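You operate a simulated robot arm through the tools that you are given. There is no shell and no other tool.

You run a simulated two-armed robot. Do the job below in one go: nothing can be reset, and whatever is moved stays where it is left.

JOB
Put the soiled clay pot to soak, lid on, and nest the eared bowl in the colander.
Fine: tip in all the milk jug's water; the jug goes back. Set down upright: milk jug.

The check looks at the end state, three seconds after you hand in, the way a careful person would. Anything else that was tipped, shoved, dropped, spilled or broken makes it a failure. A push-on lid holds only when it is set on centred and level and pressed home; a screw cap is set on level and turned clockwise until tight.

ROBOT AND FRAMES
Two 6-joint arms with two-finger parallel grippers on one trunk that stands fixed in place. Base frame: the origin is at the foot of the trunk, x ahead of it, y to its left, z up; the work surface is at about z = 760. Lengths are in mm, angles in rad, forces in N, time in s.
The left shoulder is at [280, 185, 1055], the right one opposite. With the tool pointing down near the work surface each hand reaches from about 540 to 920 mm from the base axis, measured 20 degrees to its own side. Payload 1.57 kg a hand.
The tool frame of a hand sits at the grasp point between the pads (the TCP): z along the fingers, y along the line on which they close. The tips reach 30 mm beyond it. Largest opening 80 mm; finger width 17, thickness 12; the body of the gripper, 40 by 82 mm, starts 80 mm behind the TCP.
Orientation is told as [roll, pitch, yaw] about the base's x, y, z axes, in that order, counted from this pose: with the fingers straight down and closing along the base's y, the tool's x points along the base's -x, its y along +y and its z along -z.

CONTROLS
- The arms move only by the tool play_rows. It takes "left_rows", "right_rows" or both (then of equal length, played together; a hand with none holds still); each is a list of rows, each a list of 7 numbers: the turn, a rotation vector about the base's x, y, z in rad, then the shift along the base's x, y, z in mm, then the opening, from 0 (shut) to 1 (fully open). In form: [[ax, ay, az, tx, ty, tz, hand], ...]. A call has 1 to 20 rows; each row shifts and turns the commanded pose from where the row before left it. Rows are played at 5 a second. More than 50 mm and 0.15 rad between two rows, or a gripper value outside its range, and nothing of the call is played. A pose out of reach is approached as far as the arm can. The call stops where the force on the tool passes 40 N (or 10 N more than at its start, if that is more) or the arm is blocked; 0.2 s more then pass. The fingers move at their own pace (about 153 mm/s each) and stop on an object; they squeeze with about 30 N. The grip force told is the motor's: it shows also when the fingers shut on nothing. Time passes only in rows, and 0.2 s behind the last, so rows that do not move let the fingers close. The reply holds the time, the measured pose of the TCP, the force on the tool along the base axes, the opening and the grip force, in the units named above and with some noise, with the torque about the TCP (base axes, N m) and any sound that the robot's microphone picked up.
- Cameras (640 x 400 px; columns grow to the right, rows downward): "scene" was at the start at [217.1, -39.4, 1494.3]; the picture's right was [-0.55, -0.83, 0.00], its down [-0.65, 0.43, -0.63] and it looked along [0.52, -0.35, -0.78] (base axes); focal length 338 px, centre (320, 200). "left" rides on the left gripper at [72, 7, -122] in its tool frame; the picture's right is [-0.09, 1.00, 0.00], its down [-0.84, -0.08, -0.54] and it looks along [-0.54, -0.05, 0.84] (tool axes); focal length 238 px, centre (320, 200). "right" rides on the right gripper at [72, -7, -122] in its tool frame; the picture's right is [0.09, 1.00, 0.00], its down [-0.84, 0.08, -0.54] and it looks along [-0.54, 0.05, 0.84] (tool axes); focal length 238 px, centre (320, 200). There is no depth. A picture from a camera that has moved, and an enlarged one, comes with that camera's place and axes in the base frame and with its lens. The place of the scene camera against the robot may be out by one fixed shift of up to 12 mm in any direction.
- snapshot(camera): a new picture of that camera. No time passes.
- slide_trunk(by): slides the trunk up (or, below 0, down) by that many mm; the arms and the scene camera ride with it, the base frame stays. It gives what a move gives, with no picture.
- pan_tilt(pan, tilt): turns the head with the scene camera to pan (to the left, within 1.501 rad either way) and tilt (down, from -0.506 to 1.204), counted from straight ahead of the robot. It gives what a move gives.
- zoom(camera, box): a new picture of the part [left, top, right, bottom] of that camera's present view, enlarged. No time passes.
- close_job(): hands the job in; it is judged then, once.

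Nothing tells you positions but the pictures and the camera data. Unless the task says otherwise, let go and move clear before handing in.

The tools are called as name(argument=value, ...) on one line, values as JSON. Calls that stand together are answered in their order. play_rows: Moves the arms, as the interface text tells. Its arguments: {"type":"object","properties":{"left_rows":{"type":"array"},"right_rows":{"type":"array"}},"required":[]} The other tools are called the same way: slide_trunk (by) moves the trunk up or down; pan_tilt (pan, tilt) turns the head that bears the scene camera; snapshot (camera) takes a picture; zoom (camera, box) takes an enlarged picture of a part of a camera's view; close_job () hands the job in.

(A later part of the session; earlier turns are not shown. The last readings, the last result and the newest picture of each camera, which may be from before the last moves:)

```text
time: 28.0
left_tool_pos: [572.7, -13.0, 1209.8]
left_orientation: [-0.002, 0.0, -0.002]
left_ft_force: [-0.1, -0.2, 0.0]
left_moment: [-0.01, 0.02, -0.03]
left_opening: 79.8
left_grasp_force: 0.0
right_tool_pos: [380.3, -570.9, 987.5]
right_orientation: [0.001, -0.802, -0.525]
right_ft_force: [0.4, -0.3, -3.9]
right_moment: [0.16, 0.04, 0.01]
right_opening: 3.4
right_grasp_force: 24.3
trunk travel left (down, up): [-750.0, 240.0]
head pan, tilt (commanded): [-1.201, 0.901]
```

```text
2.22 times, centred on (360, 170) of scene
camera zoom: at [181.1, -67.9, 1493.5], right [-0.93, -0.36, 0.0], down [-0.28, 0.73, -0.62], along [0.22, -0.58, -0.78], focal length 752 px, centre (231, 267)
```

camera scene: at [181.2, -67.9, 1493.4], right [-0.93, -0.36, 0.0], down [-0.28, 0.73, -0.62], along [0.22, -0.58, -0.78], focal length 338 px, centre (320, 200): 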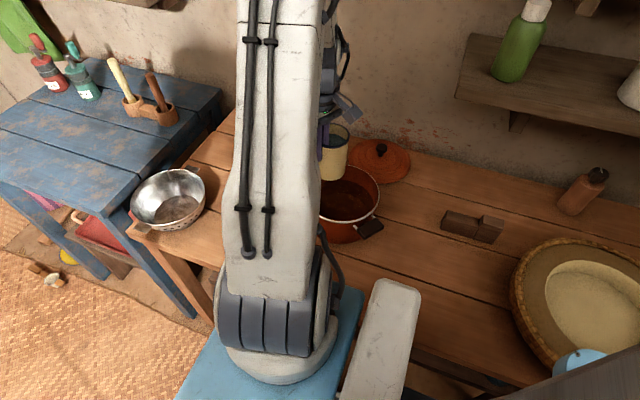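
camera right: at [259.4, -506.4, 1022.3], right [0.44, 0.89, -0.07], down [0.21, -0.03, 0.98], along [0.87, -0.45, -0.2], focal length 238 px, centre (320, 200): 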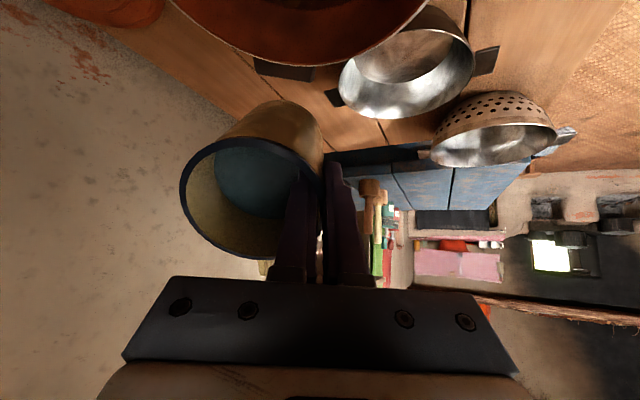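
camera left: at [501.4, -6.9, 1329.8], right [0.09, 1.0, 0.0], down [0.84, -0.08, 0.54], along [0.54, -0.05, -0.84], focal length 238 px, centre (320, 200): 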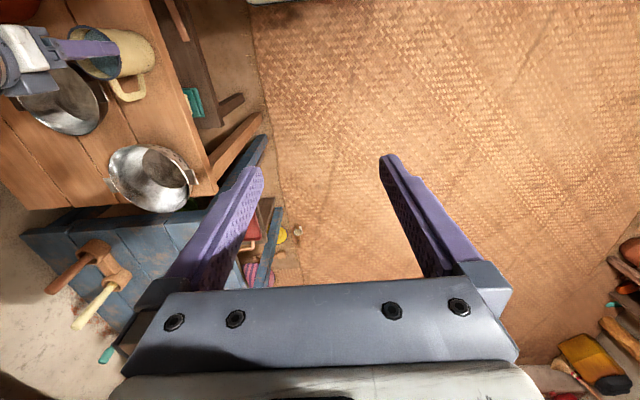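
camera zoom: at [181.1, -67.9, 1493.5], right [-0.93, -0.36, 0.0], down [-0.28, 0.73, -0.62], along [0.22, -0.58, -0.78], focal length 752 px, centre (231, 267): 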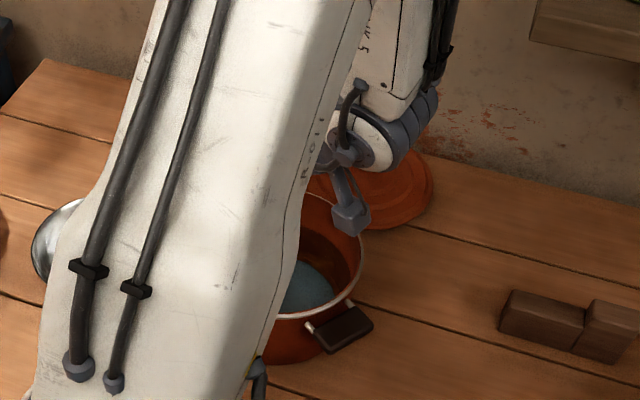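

Water is arriving in the pot. I'll keep tilting slowly.

play_rows(right_rows=[[-0.02, -0.0346, 0, 0, 0, 0, 0], [-0.02, -0.0346, 0, 0, 0, 0, 0], [-0.02, -0.0346, 0, 0, 0, 0, 0], [-0.02, -0.0346, 0, 0, 0, 0, 0], [-0.02, -0.0346, 0, 0, 0, 0, 0], [-0.02, -0.0346, 0, 0, 0, 0, 0], [0, 0, 0, 0, 0, 0, 0]])

snapshot(camera="right")

zoom(camera="scene", box=[280, 80, 440, 260])

```text
time: 29.6
left_tool_pos: [572.5, -13.8, 1209.3]
left_orientation: [0.0, 0.001, -0.001]
left_ft_force: [-0.3, 0.1, 0.4]
left_moment: [-0.03, 0.02, -0.02]
left_opening: 80.1
left_grasp_force: 0.0
right_tool_pos: [380.5, -572.6, 991.7]
right_orientation: [0.005, -1.039, -0.527]
right_ft_force: [-0.3, -0.7, -3.6]
right_moment: [0.15, 0.05, -0.01]
right_opening: 2.9
right_grasp_force: 24.4
trunk travel left (down, up): [-750.0, 240.0]
head pan, tilt (commanded): [-1.201, 0.901]
```

```text
taken
camera right: at [254.9, -506.9, 991.6], right [0.46, 0.89, -0.08], down [0.0, 0.09, 1.0], along [0.89, -0.45, 0.04], focal length 238 px, centre (320, 200)
```

right: 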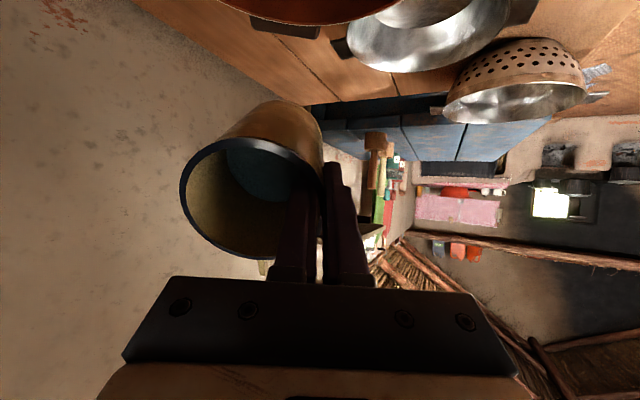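

```text
2.22 times, centred on (360, 170) of scene
camera zoom: at [181.1, -67.9, 1493.5], right [-0.93, -0.36, 0.0], down [-0.28, 0.73, -0.62], along [0.22, -0.58, -0.78], focal length 752 px, centre (231, 267)
```

zoom: 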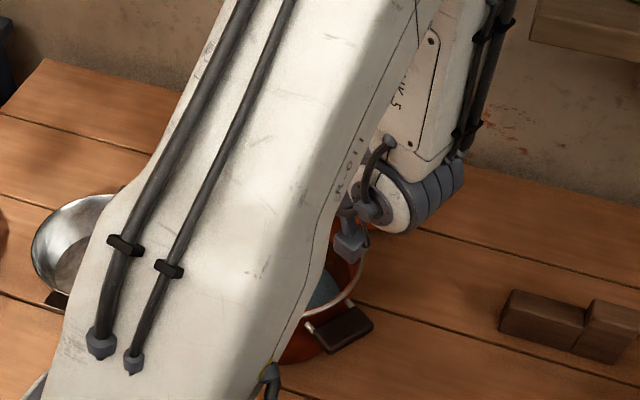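

Pouring proceeds into the pot. I'll continue past horizontal, raising the hand so the wrist stays clear of the pot's handle.

play_rows(right_rows=[[-0.022, -0.0381, 0, 0, 0, 2, 0], [-0.022, -0.0381, 0, 0, 0, 2, 0], [-0.022, -0.0381, 0, 0, 0, 2, 0], [-0.022, -0.0381, 0, 0, 0, 2, 0], [-0.022, -0.0381, 0, 0, 0, 2, 0], [-0.022, -0.0381, 0, 0, 0, 2, 0], [-0.022, -0.0381, 0, 0, 0, 2, 0], [-0.022, -0.0381, 0, 0, 0, 2, 0], [0, 0, 0, 0, 0, 0, 0]])

snapshot(camera="right")

snapshot(camera="scene")

```text
time: 31.6
left_tool_pos: [573.3, -14.2, 1209.3]
left_orientation: [-0.001, -0.001, 0.0]
left_ft_force: [-0.6, -0.7, 0.6]
left_moment: [0.03, 0.0, 0.01]
left_opening: 80.0
left_grasp_force: 0.1
right_tool_pos: [369.2, -606.9, 1039.2]
right_orientation: [0.014, -1.391, -0.534]
right_ft_force: [0.2, 0.6, -1.7]
right_moment: [0.07, 0.07, 0.0]
right_opening: 3.0
right_grasp_force: 24.4
right hand out of reach, approached as far as the arm can: row 1, 2, 3, 4, 5, 6, 7, 8
trunk travel left (down, up): [-750.0, 240.0]
head pan, tilt (commanded): [-1.201, 0.901]
```

```text
taken
camera right: at [252.0, -546.2, 990.8], right [0.48, 0.87, -0.09], down [-0.3, 0.26, 0.92], along [0.82, -0.42, 0.38], focal length 238 px, centre (320, 200)
```

right: 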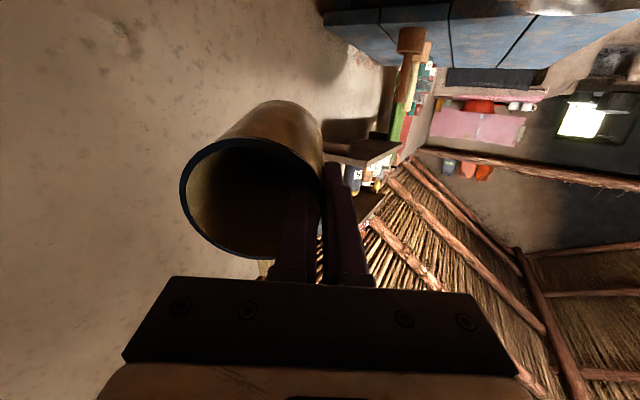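

```text
taken
camera scene: at [181.1, -67.9, 1493.5], right [-0.93, -0.36, 0.0], down [-0.28, 0.73, -0.62], along [0.22, -0.58, -0.78], focal length 338 px, centre (320, 200)
```

scene: 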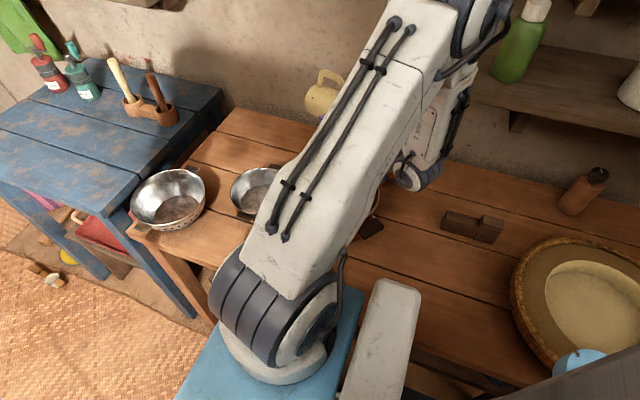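

The jug looks nearly empty at 80° tilt, but the arm met a joint limit here again. I'll turn about the vertical to about -10° yaw (lip kept over the pot), where the wrist should have more range, then finish the tilt.

play_rows(right_rows=[[0, 0, 0.06, -0.5, 9, -2, 0], [0, 0, 0.06, -0.5, 9, -2, 0], [0, 0, 0.06, -0.5, 9, -2, 0], [0, 0, 0.06, -0.5, 9, -2, 0], [0, 0, 0.06, -1, 9, -2, 0], [0, 0, 0.06, -1, 8, -2, 0], [0, 0, 0, 0, 0, 0, 0]])

snapshot(camera="scene")

snapshot(camera="right")

```text
time: 33.2
left_tool_pos: [573.0, -14.2, 1209.6]
left_orientation: [0.0, 0.0, 0.001]
left_ft_force: [-0.2, -0.5, -0.7]
left_moment: [0.0, 0.02, 0.0]
left_opening: 80.1
left_grasp_force: 0.2
right_tool_pos: [364.7, -552.4, 1026.6]
right_orientation: [-0.003, -1.392, -0.16]
right_ft_force: [0.4, -0.1, -2.1]
right_moment: [0.04, 0.06, 0.02]
right_opening: 3.3
right_grasp_force: 24.9
trunk travel left (down, up): [-750.0, 240.0]
head pan, tilt (commanded): [-1.201, 0.901]
```

```text
taken
camera scene: at [181.1, -67.8, 1493.5], right [-0.93, -0.36, 0.0], down [-0.28, 0.73, -0.62], along [0.22, -0.58, -0.78], focal length 338 px, centre (320, 200)
```

scene: 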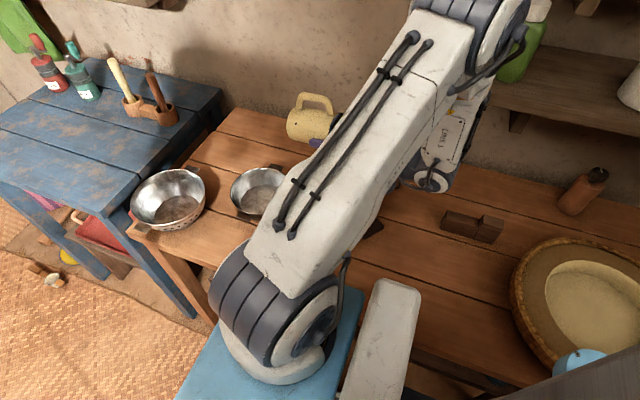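

```text
taken
camera right: at [234.0, -537.7, 977.9], right [0.14, 0.99, -0.09], down [-0.37, 0.14, 0.92], along [0.92, -0.1, 0.38], focal length 238 px, centre (320, 200)
```

right: 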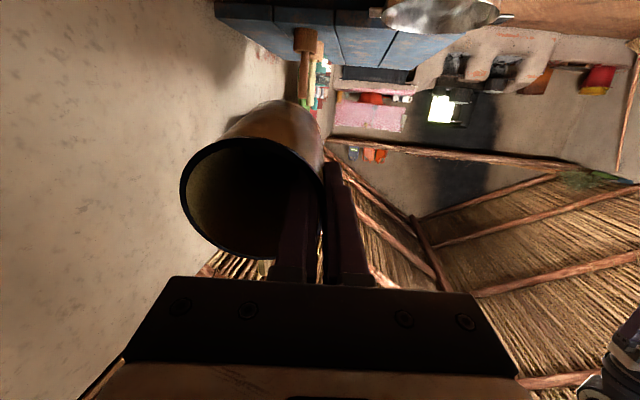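

Reach is fine here. Continuing the tilt past horizontal.

play_rows(right_rows=[[-0.0112, -0.069, 0, 0, 0, 0, 0], [-0.0112, -0.069, 0, 0, 0, 0, 0], [-0.0112, -0.069, 0, 0, 0, 0, 0], [-0.0112, -0.069, 0, 0, 0, 0, 0], [-0.0112, -0.069, 0, 0, 0, 0, 0], [0, 0, 0, 0, 0, 0, 0]])

snapshot(camera="right")

snapshot(camera="scene")

```text
time: 34.6
left_tool_pos: [573.2, -12.7, 1208.5]
left_orientation: [0.001, 0.0, -0.001]
left_ft_force: [-0.6, 0.4, -0.2]
left_moment: [-0.02, -0.01, -0.01]
left_opening: 80.0
left_grasp_force: 0.0
right_tool_pos: [358.6, -570.0, 1036.5]
right_orientation: [3.121, -1.4, 2.999]
right_ft_force: [-0.6, -0.6, -1.5]
right_moment: [0.03, 0.07, 0.0]
right_opening: 2.9
right_grasp_force: 24.4
right hand out of reach, approached as far as the arm can: row 3, 4, 5
trunk travel left (down, up): [-750.0, 240.0]
head pan, tilt (commanded): [-1.201, 0.901]
```

```text
taken
camera right: at [251.7, -559.2, 945.3], right [0.17, 0.98, -0.09], down [-0.66, 0.18, 0.73], along [0.73, -0.07, 0.67], focal length 238 px, centre (320, 200)
```

right: 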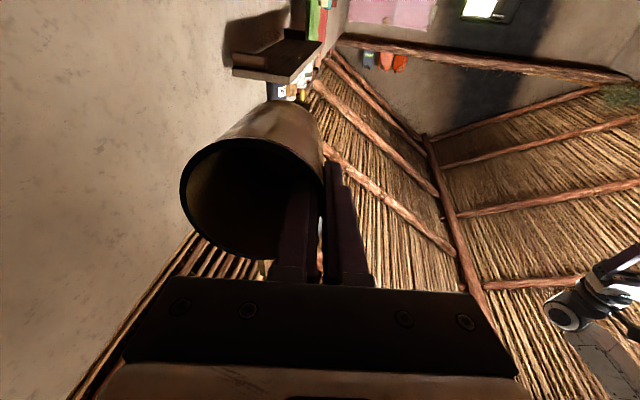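

```text
taken
camera scene: at [181.1, -67.9, 1493.5], right [-0.93, -0.36, 0.0], down [-0.28, 0.73, -0.62], along [0.22, -0.58, -0.78], focal length 338 px, centre (320, 200)
```

scene: 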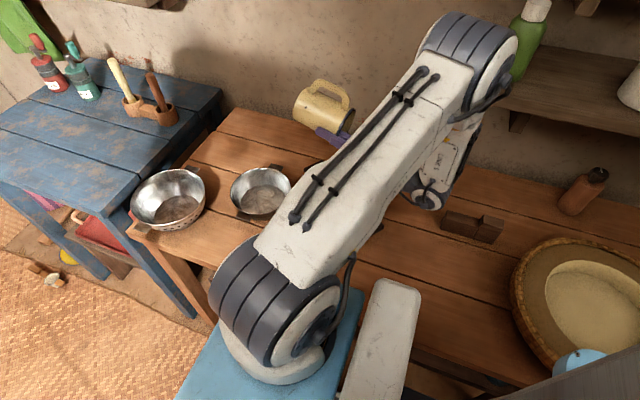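

The jug is now at about 100° tilt with its lip over the pot. I'll hold still to let it drain.

play_rows(right_rows=[[0, 0, 0, 0, 0, 0, 0], [0, 0, 0, 0, 0, 0, 0], [0, 0, 0, 0, 0, 0, 0], [0, 0, 0, 0, 0, 0, 0], [0, 0, 0, 0, 0, 0, 0], [0, 0, 0, 0, 0, 0, 0], [0, 0, 0, 0, 0, 0, 0], [0, 0, 0, 0, 0, 0, 0], [0, 0, 0, 0, 0, 0, 0], [0, 0, 0, 0, 0, 0, 0], [0, 0, 0, 0, 0, 0, 0], [0, 0, 0, 0, 0, 0, 0], [0, 0, 0, 0, 0, 0, 0], [0, 0, 0, 0, 0, 0, 0], [0, 0, 0, 0, 0, 0, 0]])

zoom(camera="right", box=[160, 90, 360, 280])

zoom(camera="scene", box=[220, 60, 460, 280])

```text
time: 37.8
left_tool_pos: [572.7, -13.2, 1208.6]
left_orientation: [0.0, 0.001, 0.0]
left_ft_force: [-0.4, -0.6, 0.4]
left_moment: [-0.01, 0.01, 0.01]
left_opening: 80.1
left_grasp_force: 0.1
right_tool_pos: [358.4, -571.2, 1036.0]
right_orientation: [3.125, -1.403, 2.999]
right_ft_force: [-0.4, -0.1, -1.6]
right_moment: [0.05, 0.06, 0.02]
right_opening: 3.1
right_grasp_force: 24.3
trunk travel left (down, up): [-750.0, 240.0]
head pan, tilt (commanded): [-1.201, 0.901]
```

```text
2.11 times, centred on (260, 185) of right
camera zoom: at [251.6, -559.1, 945.5], right [0.17, 0.98, -0.09], down [-0.65, 0.18, 0.73], along [0.74, -0.07, 0.67], focal length 502 px, centre (446, 232)
```

zoom: 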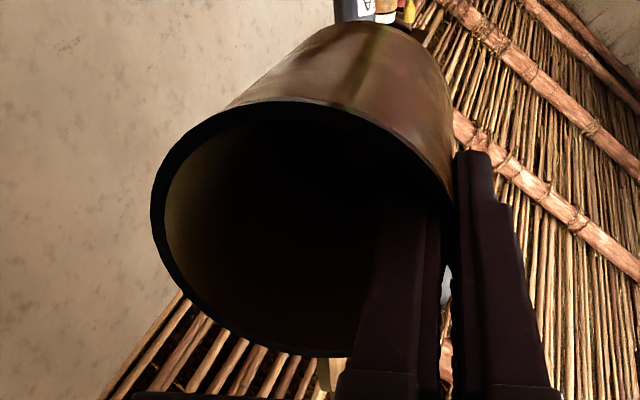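

```text
1.82 times, centred on (340, 170) of scene
camera zoom: at [181.1, -67.8, 1493.5], right [-0.93, -0.36, 0.0], down [-0.28, 0.73, -0.62], along [0.22, -0.58, -0.78], focal length 615 px, centre (284, 254)
```

zoom: 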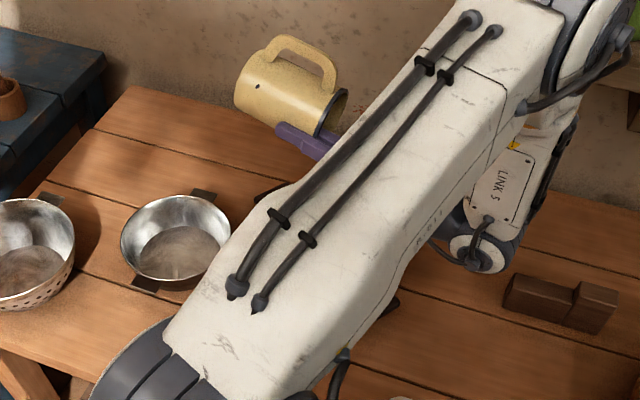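

The jug is drained (about 1.6 N left, inside dark and dry). I'll tilt it back upright over the pot.

play_rows(right_rows=[[0.0142, 0.099, 0, 0, 0, 0, 0], [0.0142, 0.099, 0, 0, 0, 0, 0], [0.0142, 0.099, 0, 0, 0, 0, 0], [0.0142, 0.099, 0, 0, 0, 0, 0], [0.0142, 0.099, 0, 0, 0, 0, 0], [0.0142, 0.099, 0, 0, 0, 0, 0], [0.0142, 0.099, 0, 0, 0, 0, 0], [0.0142, 0.099, 0, 0, 0, 0, 0], [0.0142, 0.099, 0, 0, 0, 0, 0], [0, 0, 0, 0, 0, 0, 0]])

snapshot(camera="right")

snapshot(camera="scene")

```text
time: 40.0
left_tool_pos: [572.4, -12.6, 1208.7]
left_orientation: [0.0, 0.0, 0.001]
left_ft_force: [-0.5, 0.0, -0.7]
left_moment: [0.04, 0.0, -0.03]
left_opening: 80.0
left_grasp_force: 0.2
right_tool_pos: [358.8, -570.5, 1037.3]
right_orientation: [-0.024, -0.838, -0.136]
right_ft_force: [-0.8, 0.2, -2.0]
right_moment: [0.02, 0.05, -0.01]
right_opening: 3.1
right_grasp_force: 24.2
trunk travel left (down, up): [-750.0, 240.0]
head pan, tilt (commanded): [-1.201, 0.901]
```

```text
taken
camera right: at [221.8, -554.7, 1064.9], right [0.09, 0.99, -0.09], down [0.17, 0.07, 0.98], along [0.98, -0.11, -0.16], focal length 238 px, centre (320, 200)
```

right: 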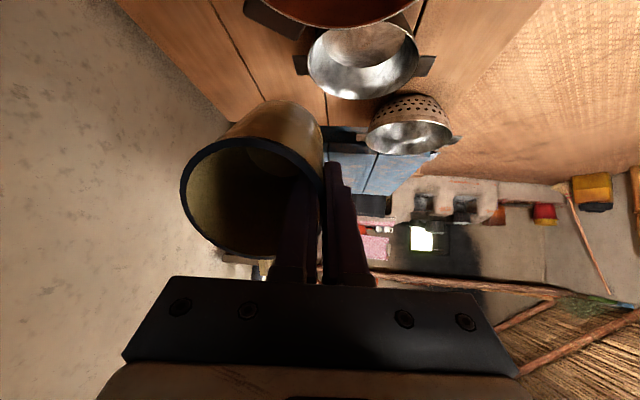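

```text
taken
camera scene: at [181.2, -67.7, 1493.5], right [-0.93, -0.36, 0.0], down [-0.28, 0.73, -0.62], along [0.22, -0.58, -0.78], focal length 338 px, centre (320, 200)
```

scene: 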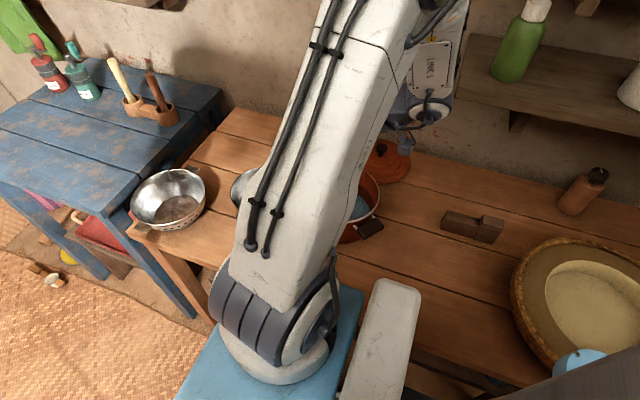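

Jug inside appears empty. Finishing the return to upright and levelling out.

play_rows(right_rows=[[0.0143, 0.1037, 0, 0, 0, 0, 0], [0.0143, 0.1037, 0, 0, 0, 0, 0], [0.0143, 0.1037, 0, 0, 0, 0, 0], [0.0143, 0.1037, 0, 0, 0, 0, 0], [0.0143, 0.1037, 0, 0, 0, 0, 0], [0.0143, 0.1037, 0, 0, 0, 0, 0], [0.0143, 0.1037, 0, 0, 0, 0, 0], [0.0143, 0.1037, 0, 0, 0, 0, 0], [0.0238, -0.0033, 0, 0, 0, 0, 0], [0, 0, 0, 0, 0, 0, 0]])

snapshot(camera="right")

```text
time: 42.2
left_tool_pos: [573.1, -13.2, 1209.3]
left_orientation: [0.0, -0.002, -0.001]
left_ft_force: [0.0, -1.1, 0.9]
left_moment: [0.03, -0.03, -0.01]
left_opening: 80.2
left_grasp_force: 0.1
right_tool_pos: [359.6, -570.4, 1034.8]
right_orientation: [0.002, -0.002, -0.137]
right_ft_force: [-0.5, 0.4, -0.8]
right_moment: [0.03, 0.01, 0.01]
right_opening: 3.1
right_grasp_force: 24.1
trunk travel left (down, up): [-750.0, 240.0]
head pan, tilt (commanded): [-1.201, 0.901]
```

```text
taken
camera right: at [287.3, -567.0, 1157.7], right [0.04, 1.0, 0.0], down [0.84, -0.04, 0.55], along [0.54, -0.02, -0.84], focal length 238 px, centre (320, 200)
```

right: 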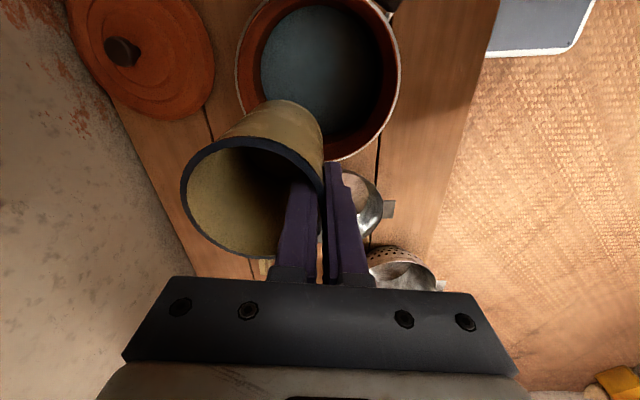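

The pot holds the water with no spill visible, and the jug is empty. I'll carry the jug back to where it stood.

play_rows(right_rows=[[0, 0, 0.01, 4, 8, 0, 0], [0, 0, 0.01, 8, 16, 0, 0], [0, 0, 0.01, 8, 16, 0, 0], [0, 0, 0.01, 8, 16, 0, 0], [0, 0, 0.01, 8, 16, 0, 0], [0, 0, 0.01, 8, 16, 0, 0], [0, 0, 0.01, 8, 16, 0, 0], [0, 0, 0.01, 8, 16, 0, 0], [0, 0, 0.01, 8, 16, 0, 0], [0, 0, 0.01, 8, 16, -10, 0], [0, 0, 0.01, 8, 16, -15, 0], [0, 0, 0.01, 8, 16, -15, 0], [0, 0, 0.01, 8, 16, -15, 0], [0, 0, 0.007, 8, 16, -15, 0], [0, 0, 0, 8, 11, -15, 0], [0, 0, 0, 0, 0, 0, 0]])

snapshot(camera="right")

zoom(camera="left", box=[0, 0, 200, 140])

```text
time: 45.6
left_tool_pos: [574.3, -13.3, 1208.3]
left_orientation: [0.002, -0.001, -0.001]
left_ft_force: [-0.1, 0.5, -0.2]
left_moment: [-0.02, 0.01, 0.01]
left_opening: 79.8
left_grasp_force: 0.0
right_tool_pos: [474.2, -343.0, 951.0]
right_orientation: [0.0, -0.004, 0.0]
right_ft_force: [-0.1, -0.2, -1.8]
right_moment: [0.02, 0.02, 0.04]
right_opening: 3.2
right_grasp_force: 24.6
trunk travel left (down, up): [-750.0, 240.0]
head pan, tilt (commanded): [-1.201, 0.901]
```

```text
taken
camera right: at [402.7, -348.7, 1073.2], right [-0.09, 1.0, 0.0], down [0.83, 0.08, 0.55], along [0.54, 0.05, -0.84], focal length 238 px, centre (320, 200)
```

right: 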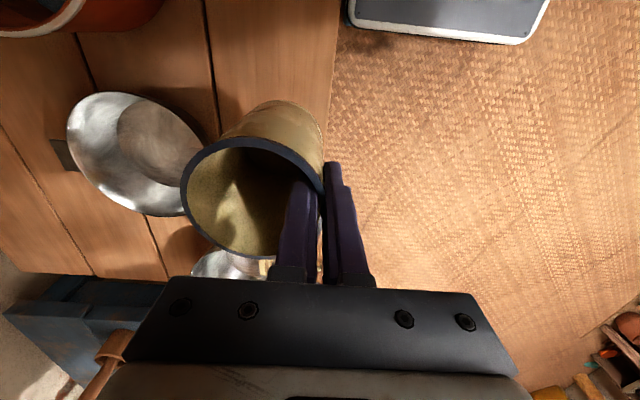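

```text
2.86 times, centred on (100, 70) of left
camera zoom: at [501.4, -6.9, 1329.8], right [0.09, 1.0, 0.0], down [0.84, -0.08, 0.54], along [0.54, -0.05, -0.84], focal length 681 px, centre (949, 571)
```

zoom: 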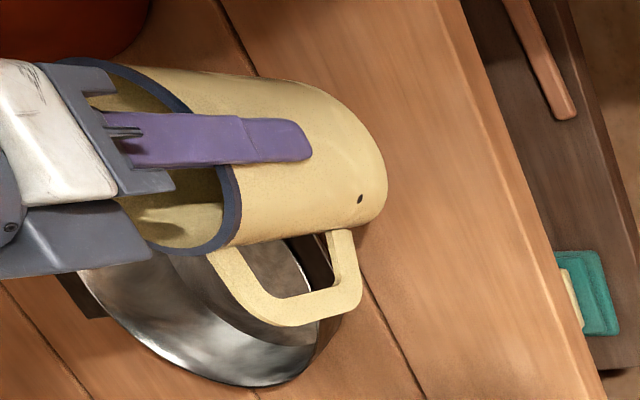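

The jug is visibly empty and level above its old spot. Lowering it, slower near the table.

play_rows(right_rows=[[0, 0, 0, 1, -0.5, -15, 0], [0, 0, 0, 0, 0, -20, 0], [0, 0, 0, 0, 0, -20, 0], [0, 0, 0, 0, 0, -20, 0], [0, 0, 0, 0, 0, -12, 0], [0, 0, 0, 0, 0, -4, 0], [0, 0, 0, 0, 0, -3, 0], [0, 0, 0, 0, 0, 0, 0]])

```text
time: 47.4
left_tool_pos: [572.5, -13.8, 1209.3]
left_orientation: [0.003, 0.0, 0.0]
left_ft_force: [0.0, -0.1, 1.7]
left_moment: [0.02, 0.0, -0.04]
left_opening: 79.9
left_grasp_force: 0.1
right_tool_pos: [476.5, -343.3, 857.4]
right_orientation: [0.0, -0.006, 0.0]
right_ft_force: [0.0, -0.4, -0.5]
right_moment: [0.01, 0.04, -0.01]
right_opening: 3.2
right_grasp_force: 24.3
trunk travel left (down, up): [-750.0, 240.0]
head pan, tilt (commanded): [-1.201, 0.901]
```

play_rows(right_rows=[[0, 0.005, 0, 0, 0, -1.5, 0], [0, 0, 0, 0, 0, -1, 0], [0, 0, 0, 0, 0, -1, 0], [0, 0, 0, 0, 0, 0, 0]])

zoom(camera="left", box=[0, 0, 200, 140])

```text
time: 48.4
left_tool_pos: [572.5, -12.0, 1209.0]
left_orientation: [0.0, -0.001, 0.0]
left_ft_force: [-1.2, 0.0, 0.4]
left_moment: [0.01, 0.01, 0.02]
left_opening: 79.9
left_grasp_force: 0.1
right_tool_pos: [474.7, -342.9, 854.4]
right_orientation: [0.001, 0.0, 0.0]
right_ft_force: [-1.3, 6.1, 13.1]
right_moment: [-0.35, -0.06, 0.0]
right_opening: 3.4
right_grasp_force: 23.7
trunk travel left (down, up): [-750.0, 240.0]
head pan, tilt (commanded): [-1.201, 0.901]
```

```text
2.86 times, centred on (100, 70) of left
camera zoom: at [500.9, -6.2, 1330.2], right [0.09, 1.0, 0.0], down [0.84, -0.08, 0.54], along [0.54, -0.05, -0.84], focal length 681 px, centre (949, 571)
```

zoom: 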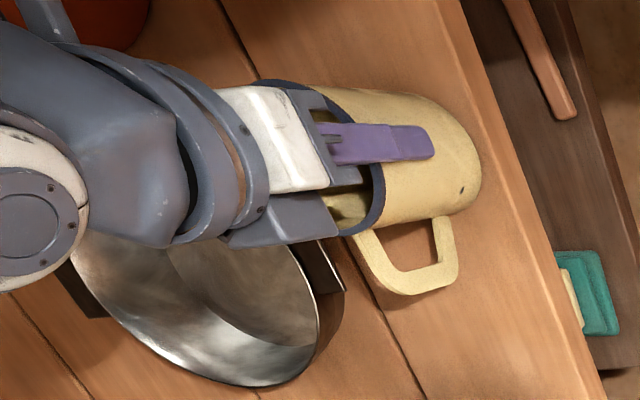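

The jug rests on the table. I'll ease off a touch, open, and lift straight out.

play_rows(right_rows=[[0, 0, 0, 0, 0, 0.7, 0], [0, 0, 0, 0, 0, 0, 0.15], [0, 0, 0, 0, 0, 0, 0.4], [0, 0, 0, 0, 0, 0, 0.45], [0, 0, 0, 0, 0, 15, 0.45], [0, 0, 0, 0, 0, 25, 0.45], [0, 0, 0, 0, 0, 25, 0.45], [0, 0, 0, 0, 0, 30, 0.45], [0, 0, 0, 0, 0, 40, 0.45], [0, 0, 0, 0, 0, 0, 0.45]])

snapshot(camera="right")

zoom(camera="left", box=[0, 0, 240, 220])

```text
time: 50.6
left_tool_pos: [573.4, -12.3, 1208.7]
left_orientation: [0.0, -0.001, -0.001]
left_ft_force: [-0.2, 0.2, -0.5]
left_moment: [-0.01, 0.01, -0.01]
left_opening: 80.0
left_grasp_force: 0.1
right_tool_pos: [475.7, -341.9, 987.0]
right_orientation: [-0.001, 0.001, 0.0]
right_ft_force: [0.1, 0.0, -0.3]
right_moment: [-0.04, 0.0, -0.04]
right_opening: 36.1
right_grasp_force: 0.0
trunk travel left (down, up): [-750.0, 240.0]
head pan, tilt (commanded): [-1.201, 0.901]
```

```text
taken
camera right: at [404.3, -347.6, 1109.6], right [-0.09, 1.0, 0.0], down [0.84, 0.08, 0.54], along [0.54, 0.05, -0.84], focal length 238 px, centre (320, 200)
```

right: 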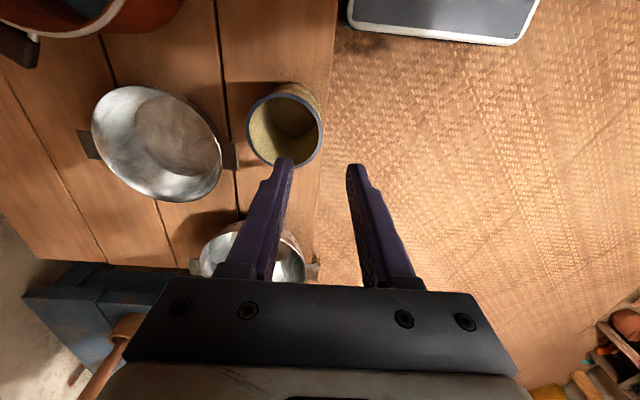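

```text
1.82 times, centred on (120, 110) of left
camera zoom: at [501.0, -6.7, 1329.9], right [0.09, 1.0, 0.0], down [0.84, -0.08, 0.54], along [0.54, -0.05, -0.84], focal length 433 px, centre (684, 364)
```

zoom: 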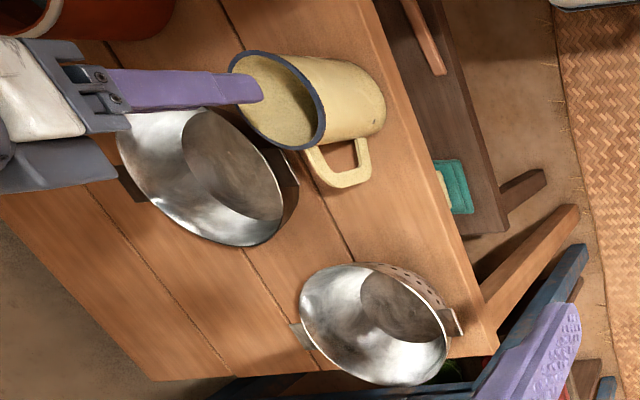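

The jug stands empty and upright at its old place. Next the lid: it lies at about (284, -810), near the reach limit, so I'll move the right hand above that side with yaw -90° and look.

play_rows(right_rows=[[0, 0, -0.131, -12, -20, 10, 0.8], [0, 0, -0.131, -15, -28, 5, 0.8], [0, 0, -0.131, -15, -28, 0, 0.8], [0, 0, -0.131, -15, -28, 0, 0.8], [0, 0, -0.131, -15, -28, 0, 0.8], [0, 0, -0.131, -15, -28, 0, 0.8], [0, 0, -0.131, -15, -28, 0, 0.8], [0, 0, -0.131, -15, -28, 0, 0.8], [0, 0, -0.131, -15, -28, 0, 0.8], [0, 0, -0.131, -15, -28, 0, 0.8], [0, 0, -0.131, -15, -28, 0, 0.8], [0, 0, -0.131, -15, -28, 0, 0.8], [0, 0, 0, 0, 0, 0, 0.8]])

snapshot(camera="right")

snapshot(camera="scene")

```text
time: 53.4
left_tool_pos: [572.8, -13.4, 1210.0]
left_orientation: [0.001, 0.0, 0.001]
left_ft_force: [0.5, 0.2, 0.4]
left_moment: [0.01, -0.03, 0.0]
left_opening: 80.1
left_grasp_force: 0.1
right_tool_pos: [300.5, -673.5, 1002.5]
right_orientation: [-0.001, 0.0, -1.575]
right_ft_force: [-0.6, 0.8, -0.1]
right_moment: [-0.03, 0.0, -0.01]
right_opening: 64.3
right_grasp_force: 0.1
trunk travel left (down, up): [-750.0, 240.0]
head pan, tilt (commanded): [-1.201, 0.901]
```

```text
taken
camera right: at [294.5, -601.5, 1125.1], right [1.0, 0.09, 0.0], down [0.07, -0.84, 0.54], along [0.05, -0.54, -0.84], focal length 238 px, centre (320, 200)
```

right: 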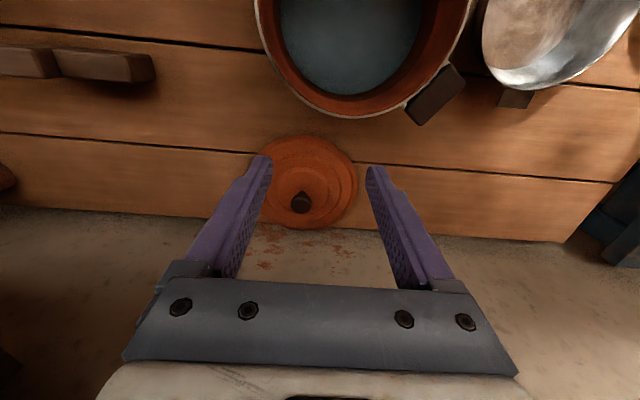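

```text
taken
camera scene: at [181.0, -68.0, 1493.5], right [-0.93, -0.36, 0.0], down [-0.28, 0.73, -0.62], along [0.22, -0.58, -0.78], focal length 338 px, centre (320, 200)
```

scene: 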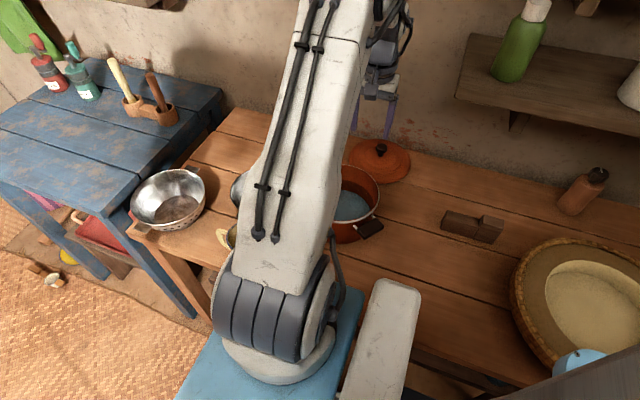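

The lid and its knob are clearly in view. I'll zoom to measure lid, knob and pot rim.

zoom(camera="right", box=[230, 110, 390, 240])

zoom(camera="right", box=[230, 0, 500, 140])

zoom(camera="scene", box=[320, 120, 430, 250])

```text
3.08 times, centred on (310, 175) of right
camera zoom: at [294.5, -601.5, 1125.1], right [1.0, 0.09, 0.0], down [0.07, -0.84, 0.54], along [0.05, -0.54, -0.84], focal length 733 px, centre (351, 277)
```

zoom: 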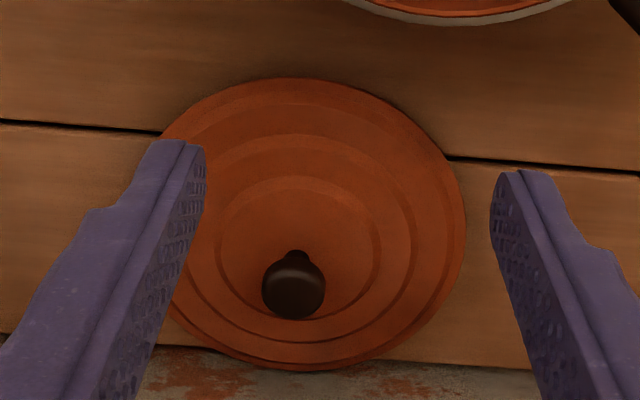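

```text
2.37 times, centred on (365, 70) of right
camera zoom: at [294.5, -601.5, 1125.1], right [1.0, 0.09, 0.0], down [0.07, -0.84, 0.54], along [0.05, -0.54, -0.84], focal length 565 px, centre (213, 508)
```

zoom: 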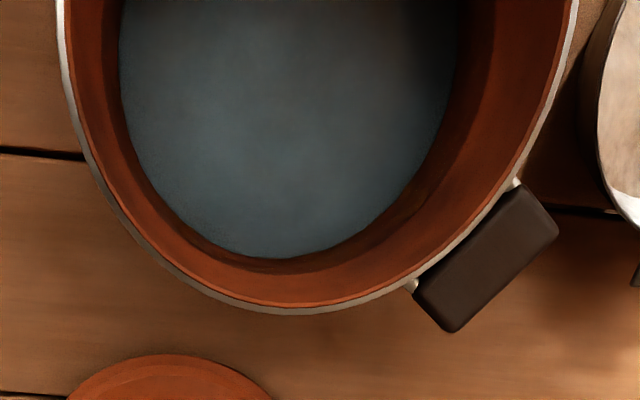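

```text
3.08 times, centred on (375, 185) of scene
camera zoom: at [181.0, -68.0, 1493.5], right [-0.93, -0.36, 0.0], down [-0.28, 0.73, -0.62], along [0.22, -0.58, -0.78], focal length 1041 px, centre (151, 246)
```

zoom: 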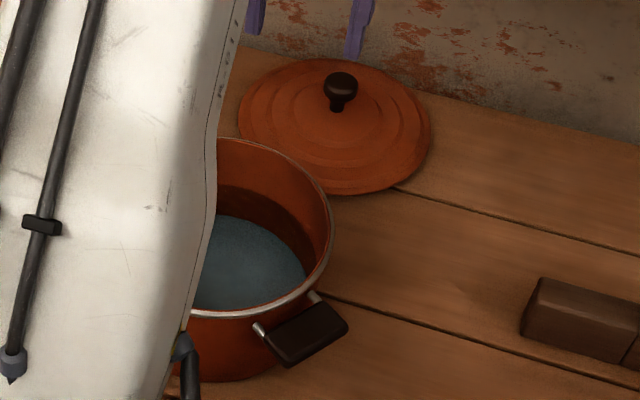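

I place the knob centre at about (283.5, -812.5, 814), the lid about 185 mm wide. I'll try reaching above it with the tool straight down.

play_rows(right_rows=[[0, 0, 0, -3, -22, -10, 0.8], [0, 0, 0, -3, -24, -10, 0.8], [0, 0, 0, -3, -24, -10, 0.8], [0, 0, 0, -3, -24, -10, 0.8], [0, 0, 0, -3, -24, -10, 0.8], [0, 0, 0, -2, -21, -10, 0.8], [0, 0, 0, 0, 0, 0, 0.8]])

snapshot(camera="right")

```text
time: 55.0
left_tool_pos: [574.2, -13.9, 1208.7]
left_orientation: [0.001, 0.001, 0.0]
left_ft_force: [-1.5, -0.9, -0.7]
left_moment: [0.0, -0.01, -0.01]
left_opening: 79.9
left_grasp_force: 0.2
right_tool_pos: [283.5, -806.1, 943.3]
right_orientation: [0.001, 0.002, -1.574]
right_ft_force: [-0.1, 0.3, 0.6]
right_moment: [0.03, -0.03, 0.0]
right_opening: 64.0
right_grasp_force: 0.0
right hand out of reach, approached as far as the arm can: row 6
trunk travel left (down, up): [-750.0, 240.0]
head pan, tilt (commanded): [-1.201, 0.901]
```

```text
taken
camera right: at [277.2, -734.5, 1065.4], right [1.0, 0.09, 0.0], down [0.07, -0.84, 0.54], along [0.05, -0.54, -0.84], focal length 238 px, centre (320, 200)
```

right: 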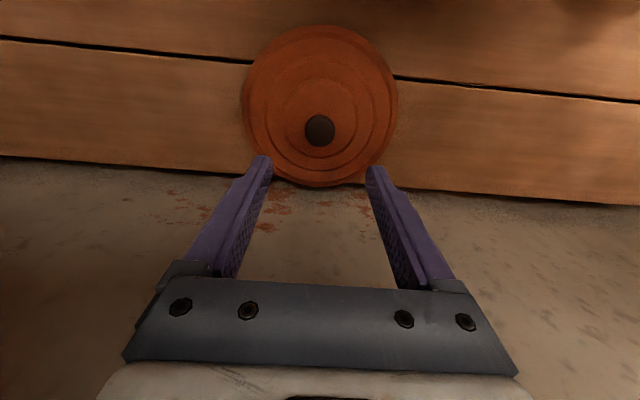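

Straight down just falls short, so I'll tilt the tool about 0.12 rad outward (it still closes along x), centre on the knob and come down partway.

play_rows(right_rows=[[-0.06, 0, 0, 0, 0, 0, 0.8], [-0.06, 0, 0, 0, 0, 0, 0.8], [0, 0, 0, 0, -2, -20, 0.8], [0, 0, 0, 0, -2, -25, 0.8], [0, 0, 0, 0, 0, -25, 0.8], [0, 0, 0, 0, 0, 0, 0.8]])

snapshot(camera="right")

zoom(camera="scene", box=[320, 80, 440, 210])

```text
time: 56.4
left_tool_pos: [573.1, -13.8, 1209.3]
left_orientation: [-0.001, -0.001, -0.001]
left_ft_force: [-0.3, -1.0, 0.1]
left_moment: [-0.03, 0.03, 0.01]
left_opening: 80.0
left_grasp_force: 0.0
right_tool_pos: [281.5, -810.6, 875.3]
right_orientation: [0.0, -0.121, -1.574]
right_ft_force: [-0.4, -0.5, 0.1]
right_moment: [0.03, 0.0, -0.01]
right_opening: 64.1
right_grasp_force: 0.0
trunk travel left (down, up): [-750.0, 240.0]
head pan, tilt (commanded): [-1.201, 0.901]
```

```text
taken
camera right: at [276.3, -723.4, 988.1], right [1.0, 0.09, -0.01], down [0.08, -0.77, 0.64], along [0.05, -0.64, -0.77], focal length 238 px, centre (320, 200)
```

right: 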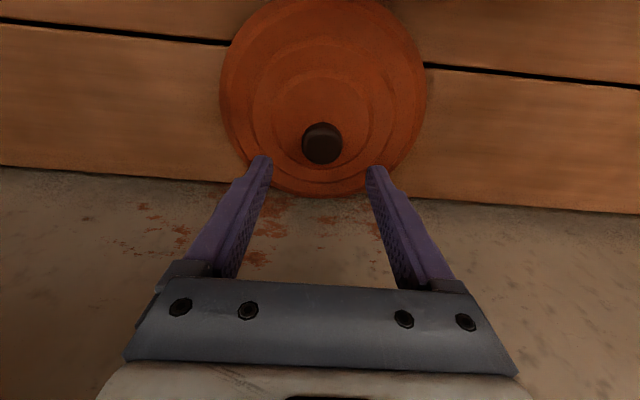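

```text
3.08 times, centred on (380, 145) of scene
camera zoom: at [181.1, -67.9, 1493.5], right [-0.93, -0.36, 0.0], down [-0.28, 0.73, -0.62], along [0.22, -0.58, -0.78], focal length 1041 px, centre (135, 369)
```

zoom: 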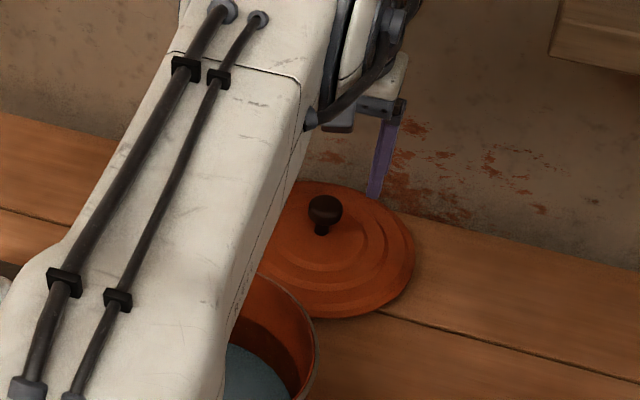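

Knob measured at (284, -810.5, 814), right under the fingers. Descending to z about 824.

play_rows(right_rows=[[0, 0, 0, 0.3, 0.5, -20, 0.8], [0, 0, 0, 0, 0.5, -15, 0.8], [0, 0, 0, 0, 0, -10, 0.8], [0, 0, 0, 0, 0, -5, 0.8], [0, 0, 0, 0, 0, 0, 0.8]])

snapshot(camera="right")

zoom(camera="scene", box=[320, 80, 440, 210])

```text
time: 57.6
left_tool_pos: [572.8, -12.4, 1207.9]
left_orientation: [-0.001, 0.0, 0.001]
left_ft_force: [-0.3, 0.4, -0.7]
left_moment: [-0.02, 0.0, 0.02]
left_opening: 79.9
left_grasp_force: 0.0
right_tool_pos: [281.6, -808.2, 824.2]
right_orientation: [-0.001, -0.12, -1.574]
right_ft_force: [-0.4, -0.7, 0.3]
right_moment: [0.01, 0.0, -0.02]
right_opening: 64.0
right_grasp_force: 0.0
trunk travel left (down, up): [-750.0, 240.0]
head pan, tilt (commanded): [-1.201, 0.901]
```

```text
taken
camera right: at [276.1, -722.1, 937.3], right [1.0, 0.09, -0.01], down [0.08, -0.77, 0.64], along [0.05, -0.64, -0.77], focal length 238 px, centre (320, 200)
```

right: 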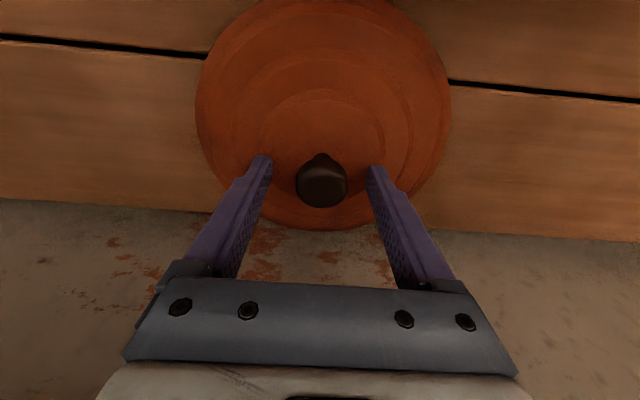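

```text
3.08 times, centred on (380, 145) of scene
camera zoom: at [181.1, -67.8, 1493.5], right [-0.93, -0.36, 0.0], down [-0.28, 0.73, -0.62], along [0.22, -0.58, -0.78], focal length 1041 px, centre (135, 369)
```

zoom: 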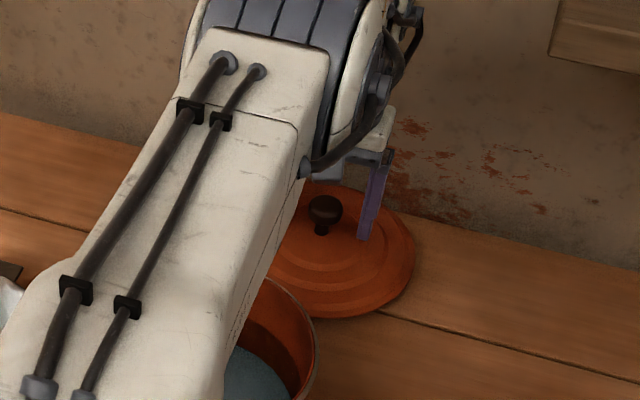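

The knob sits between the pads near the TCP. Closing on it.

play_rows(right_rows=[[0, 0, 0, 0.5, 0, 0, 0.5], [0, 0, 0, 0, 0, 0, 0.3], [0, 0, 0, 0, 0, 0, 0], [0, 0, 0, 0, 0, 0, 0], [0, 0, 0, 0, 0, 0, 0]])

snapshot(camera="right")

```text
time: 58.8
left_tool_pos: [572.5, -14.4, 1209.0]
left_orientation: [0.001, -0.001, 0.0]
left_ft_force: [1.1, 0.1, 0.2]
left_moment: [0.0, 0.02, -0.01]
left_opening: 79.9
left_grasp_force: 0.1
right_tool_pos: [283.8, -808.2, 824.3]
right_orientation: [0.001, -0.12, -1.576]
right_ft_force: [0.6, -0.7, 1.0]
right_moment: [-0.01, -0.02, -0.05]
right_opening: 31.2
right_grasp_force: 29.6
trunk travel left (down, up): [-750.0, 240.0]
head pan, tilt (commanded): [-1.201, 0.901]
```

```text
taken
camera right: at [277.2, -722.0, 937.3], right [1.0, 0.09, -0.01], down [0.08, -0.77, 0.64], along [0.05, -0.64, -0.77], focal length 238 px, centre (320, 200)
```

right: 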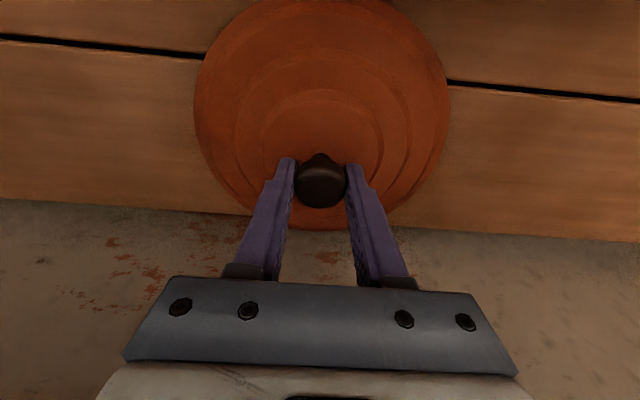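

Knob gripped firmly (31 mm). Lifting slowly and checking.

play_rows(right_rows=[[0, 0, 0, 0, 0, 3, 0], [0, 0, 0, 0, 0, 6, 0], [0, 0, 0, 0, 0, 10, 0], [0, 0, 0, 0, 0, 12, 0], [0, 0, 0, 0, 0, 15, 0], [0, 0, 0, 0, 0, 0, 0]])

snapshot(camera="right")

zoom(camera="scene", box=[320, 80, 440, 210])

```text
time: 60.2
left_tool_pos: [573.6, -13.2, 1210.2]
left_orientation: [0.0, 0.0, 0.001]
left_ft_force: [-0.1, 1.4, 0.1]
left_moment: [-0.02, 0.0, -0.01]
left_opening: 80.0
left_grasp_force: 0.1
right_tool_pos: [282.7, -809.6, 868.2]
right_orientation: [0.0, -0.12, -1.572]
right_ft_force: [-0.5, 0.0, -2.7]
right_moment: [0.0, 0.02, -0.04]
right_opening: 31.1
right_grasp_force: 29.8
trunk travel left (down, up): [-750.0, 240.0]
head pan, tilt (commanded): [-1.201, 0.901]
```

```text
taken
camera right: at [277.0, -723.2, 981.7], right [1.0, 0.09, -0.01], down [0.08, -0.77, 0.64], along [0.05, -0.64, -0.77], focal length 238 px, centre (320, 200)
```

right: 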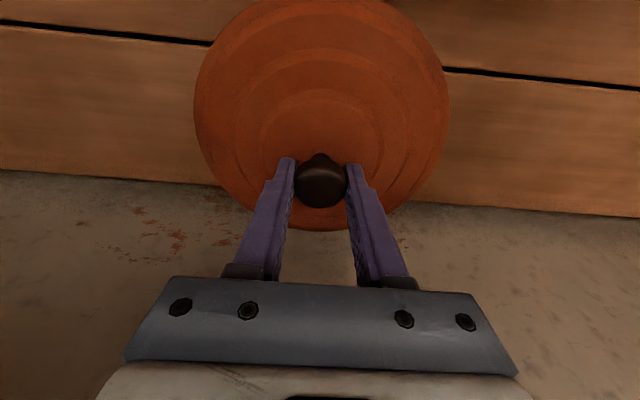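

```text
3.08 times, centred on (380, 145) of scene
camera zoom: at [181.1, -67.8, 1493.5], right [-0.93, -0.36, 0.0], down [-0.28, 0.73, -0.62], along [0.22, -0.58, -0.78], focal length 1041 px, centre (135, 369)
```

zoom: 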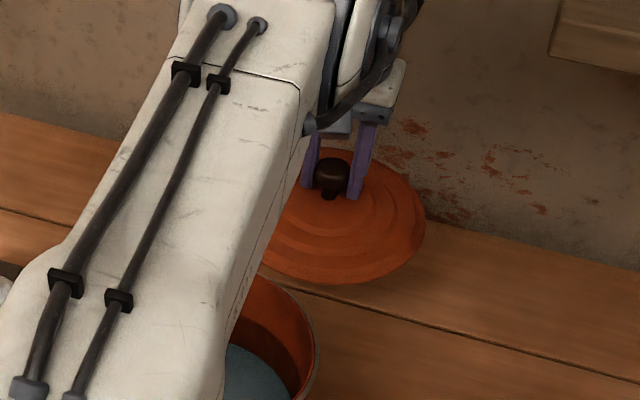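

The lid hangs level at about 2.7 N. From two views I fix the pot rim centre at about (328, -573.5, 868), radius about 90. I'll lift the lid higher and bring it above the pot.

play_rows(right_rows=[[0, 0, 0, 0, 0, 18, 0], [0, 0, 0, 0, 0, 22, 0], [0, 0, 0, 0, 5, 24, 0], [0, 0, 0, 2, 15, 24, 0], [0, 0, 0, 4, 20, 19, 0], [0, 0, 0, 5, 22, 0, 0], [0, 0, 0, 5, 22, 0, 0], [0, 0, 0, 5, 22, 0, 0], [0, 0, 0, 5, 22, 0, 0], [0, 0, 0, 5, 22, 0, 0], [0, 0, 0, 5, 22, 0, 0], [0, 0, 0, 4, 22, 0, 0], [0, 0, 0, 3, 22, 0, 0], [0, 0, 0, 2, 18, 0, 0], [0, 0, 0, 0, 4, 0, 0], [0, 0, 0, 0, 0, 0, 0]])

snapshot(camera="right")

snapshot(camera="scene")

```text
time: 63.6
left_tool_pos: [574.5, -13.7, 1208.5]
left_orientation: [-0.001, 0.001, 0.0]
left_ft_force: [0.3, 0.2, 0.3]
left_moment: [0.0, -0.01, 0.04]
left_opening: 80.0
left_grasp_force: 0.0
right_tool_pos: [328.0, -570.8, 978.5]
right_orientation: [0.0, -0.121, -1.572]
right_ft_force: [0.5, 1.1, -2.7]
right_moment: [0.0, -0.01, 0.03]
right_opening: 31.0
right_grasp_force: 30.3
trunk travel left (down, up): [-750.0, 240.0]
head pan, tilt (commanded): [-1.201, 0.901]
```

```text
taken
camera right: at [322.5, -482.8, 1090.5], right [1.0, 0.09, -0.01], down [0.08, -0.77, 0.64], along [0.05, -0.64, -0.77], focal length 238 px, centre (320, 200)
```

right: 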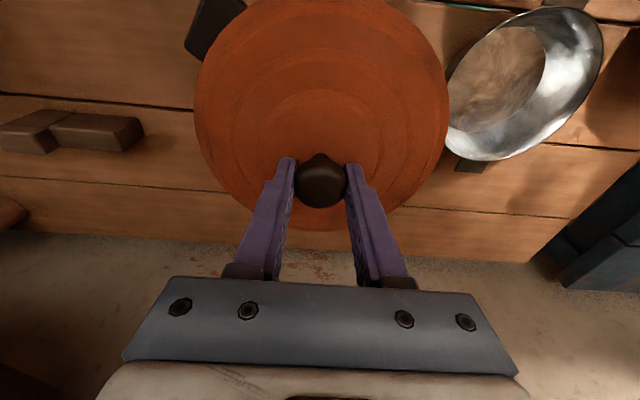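

```text
taken
camera scene: at [181.1, -67.8, 1493.5], right [-0.93, -0.36, 0.0], down [-0.28, 0.73, -0.62], along [0.22, -0.58, -0.78], focal length 338 px, centre (320, 200)
```

scene: 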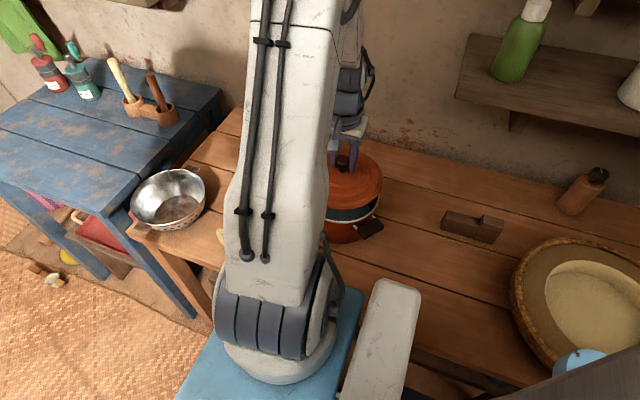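

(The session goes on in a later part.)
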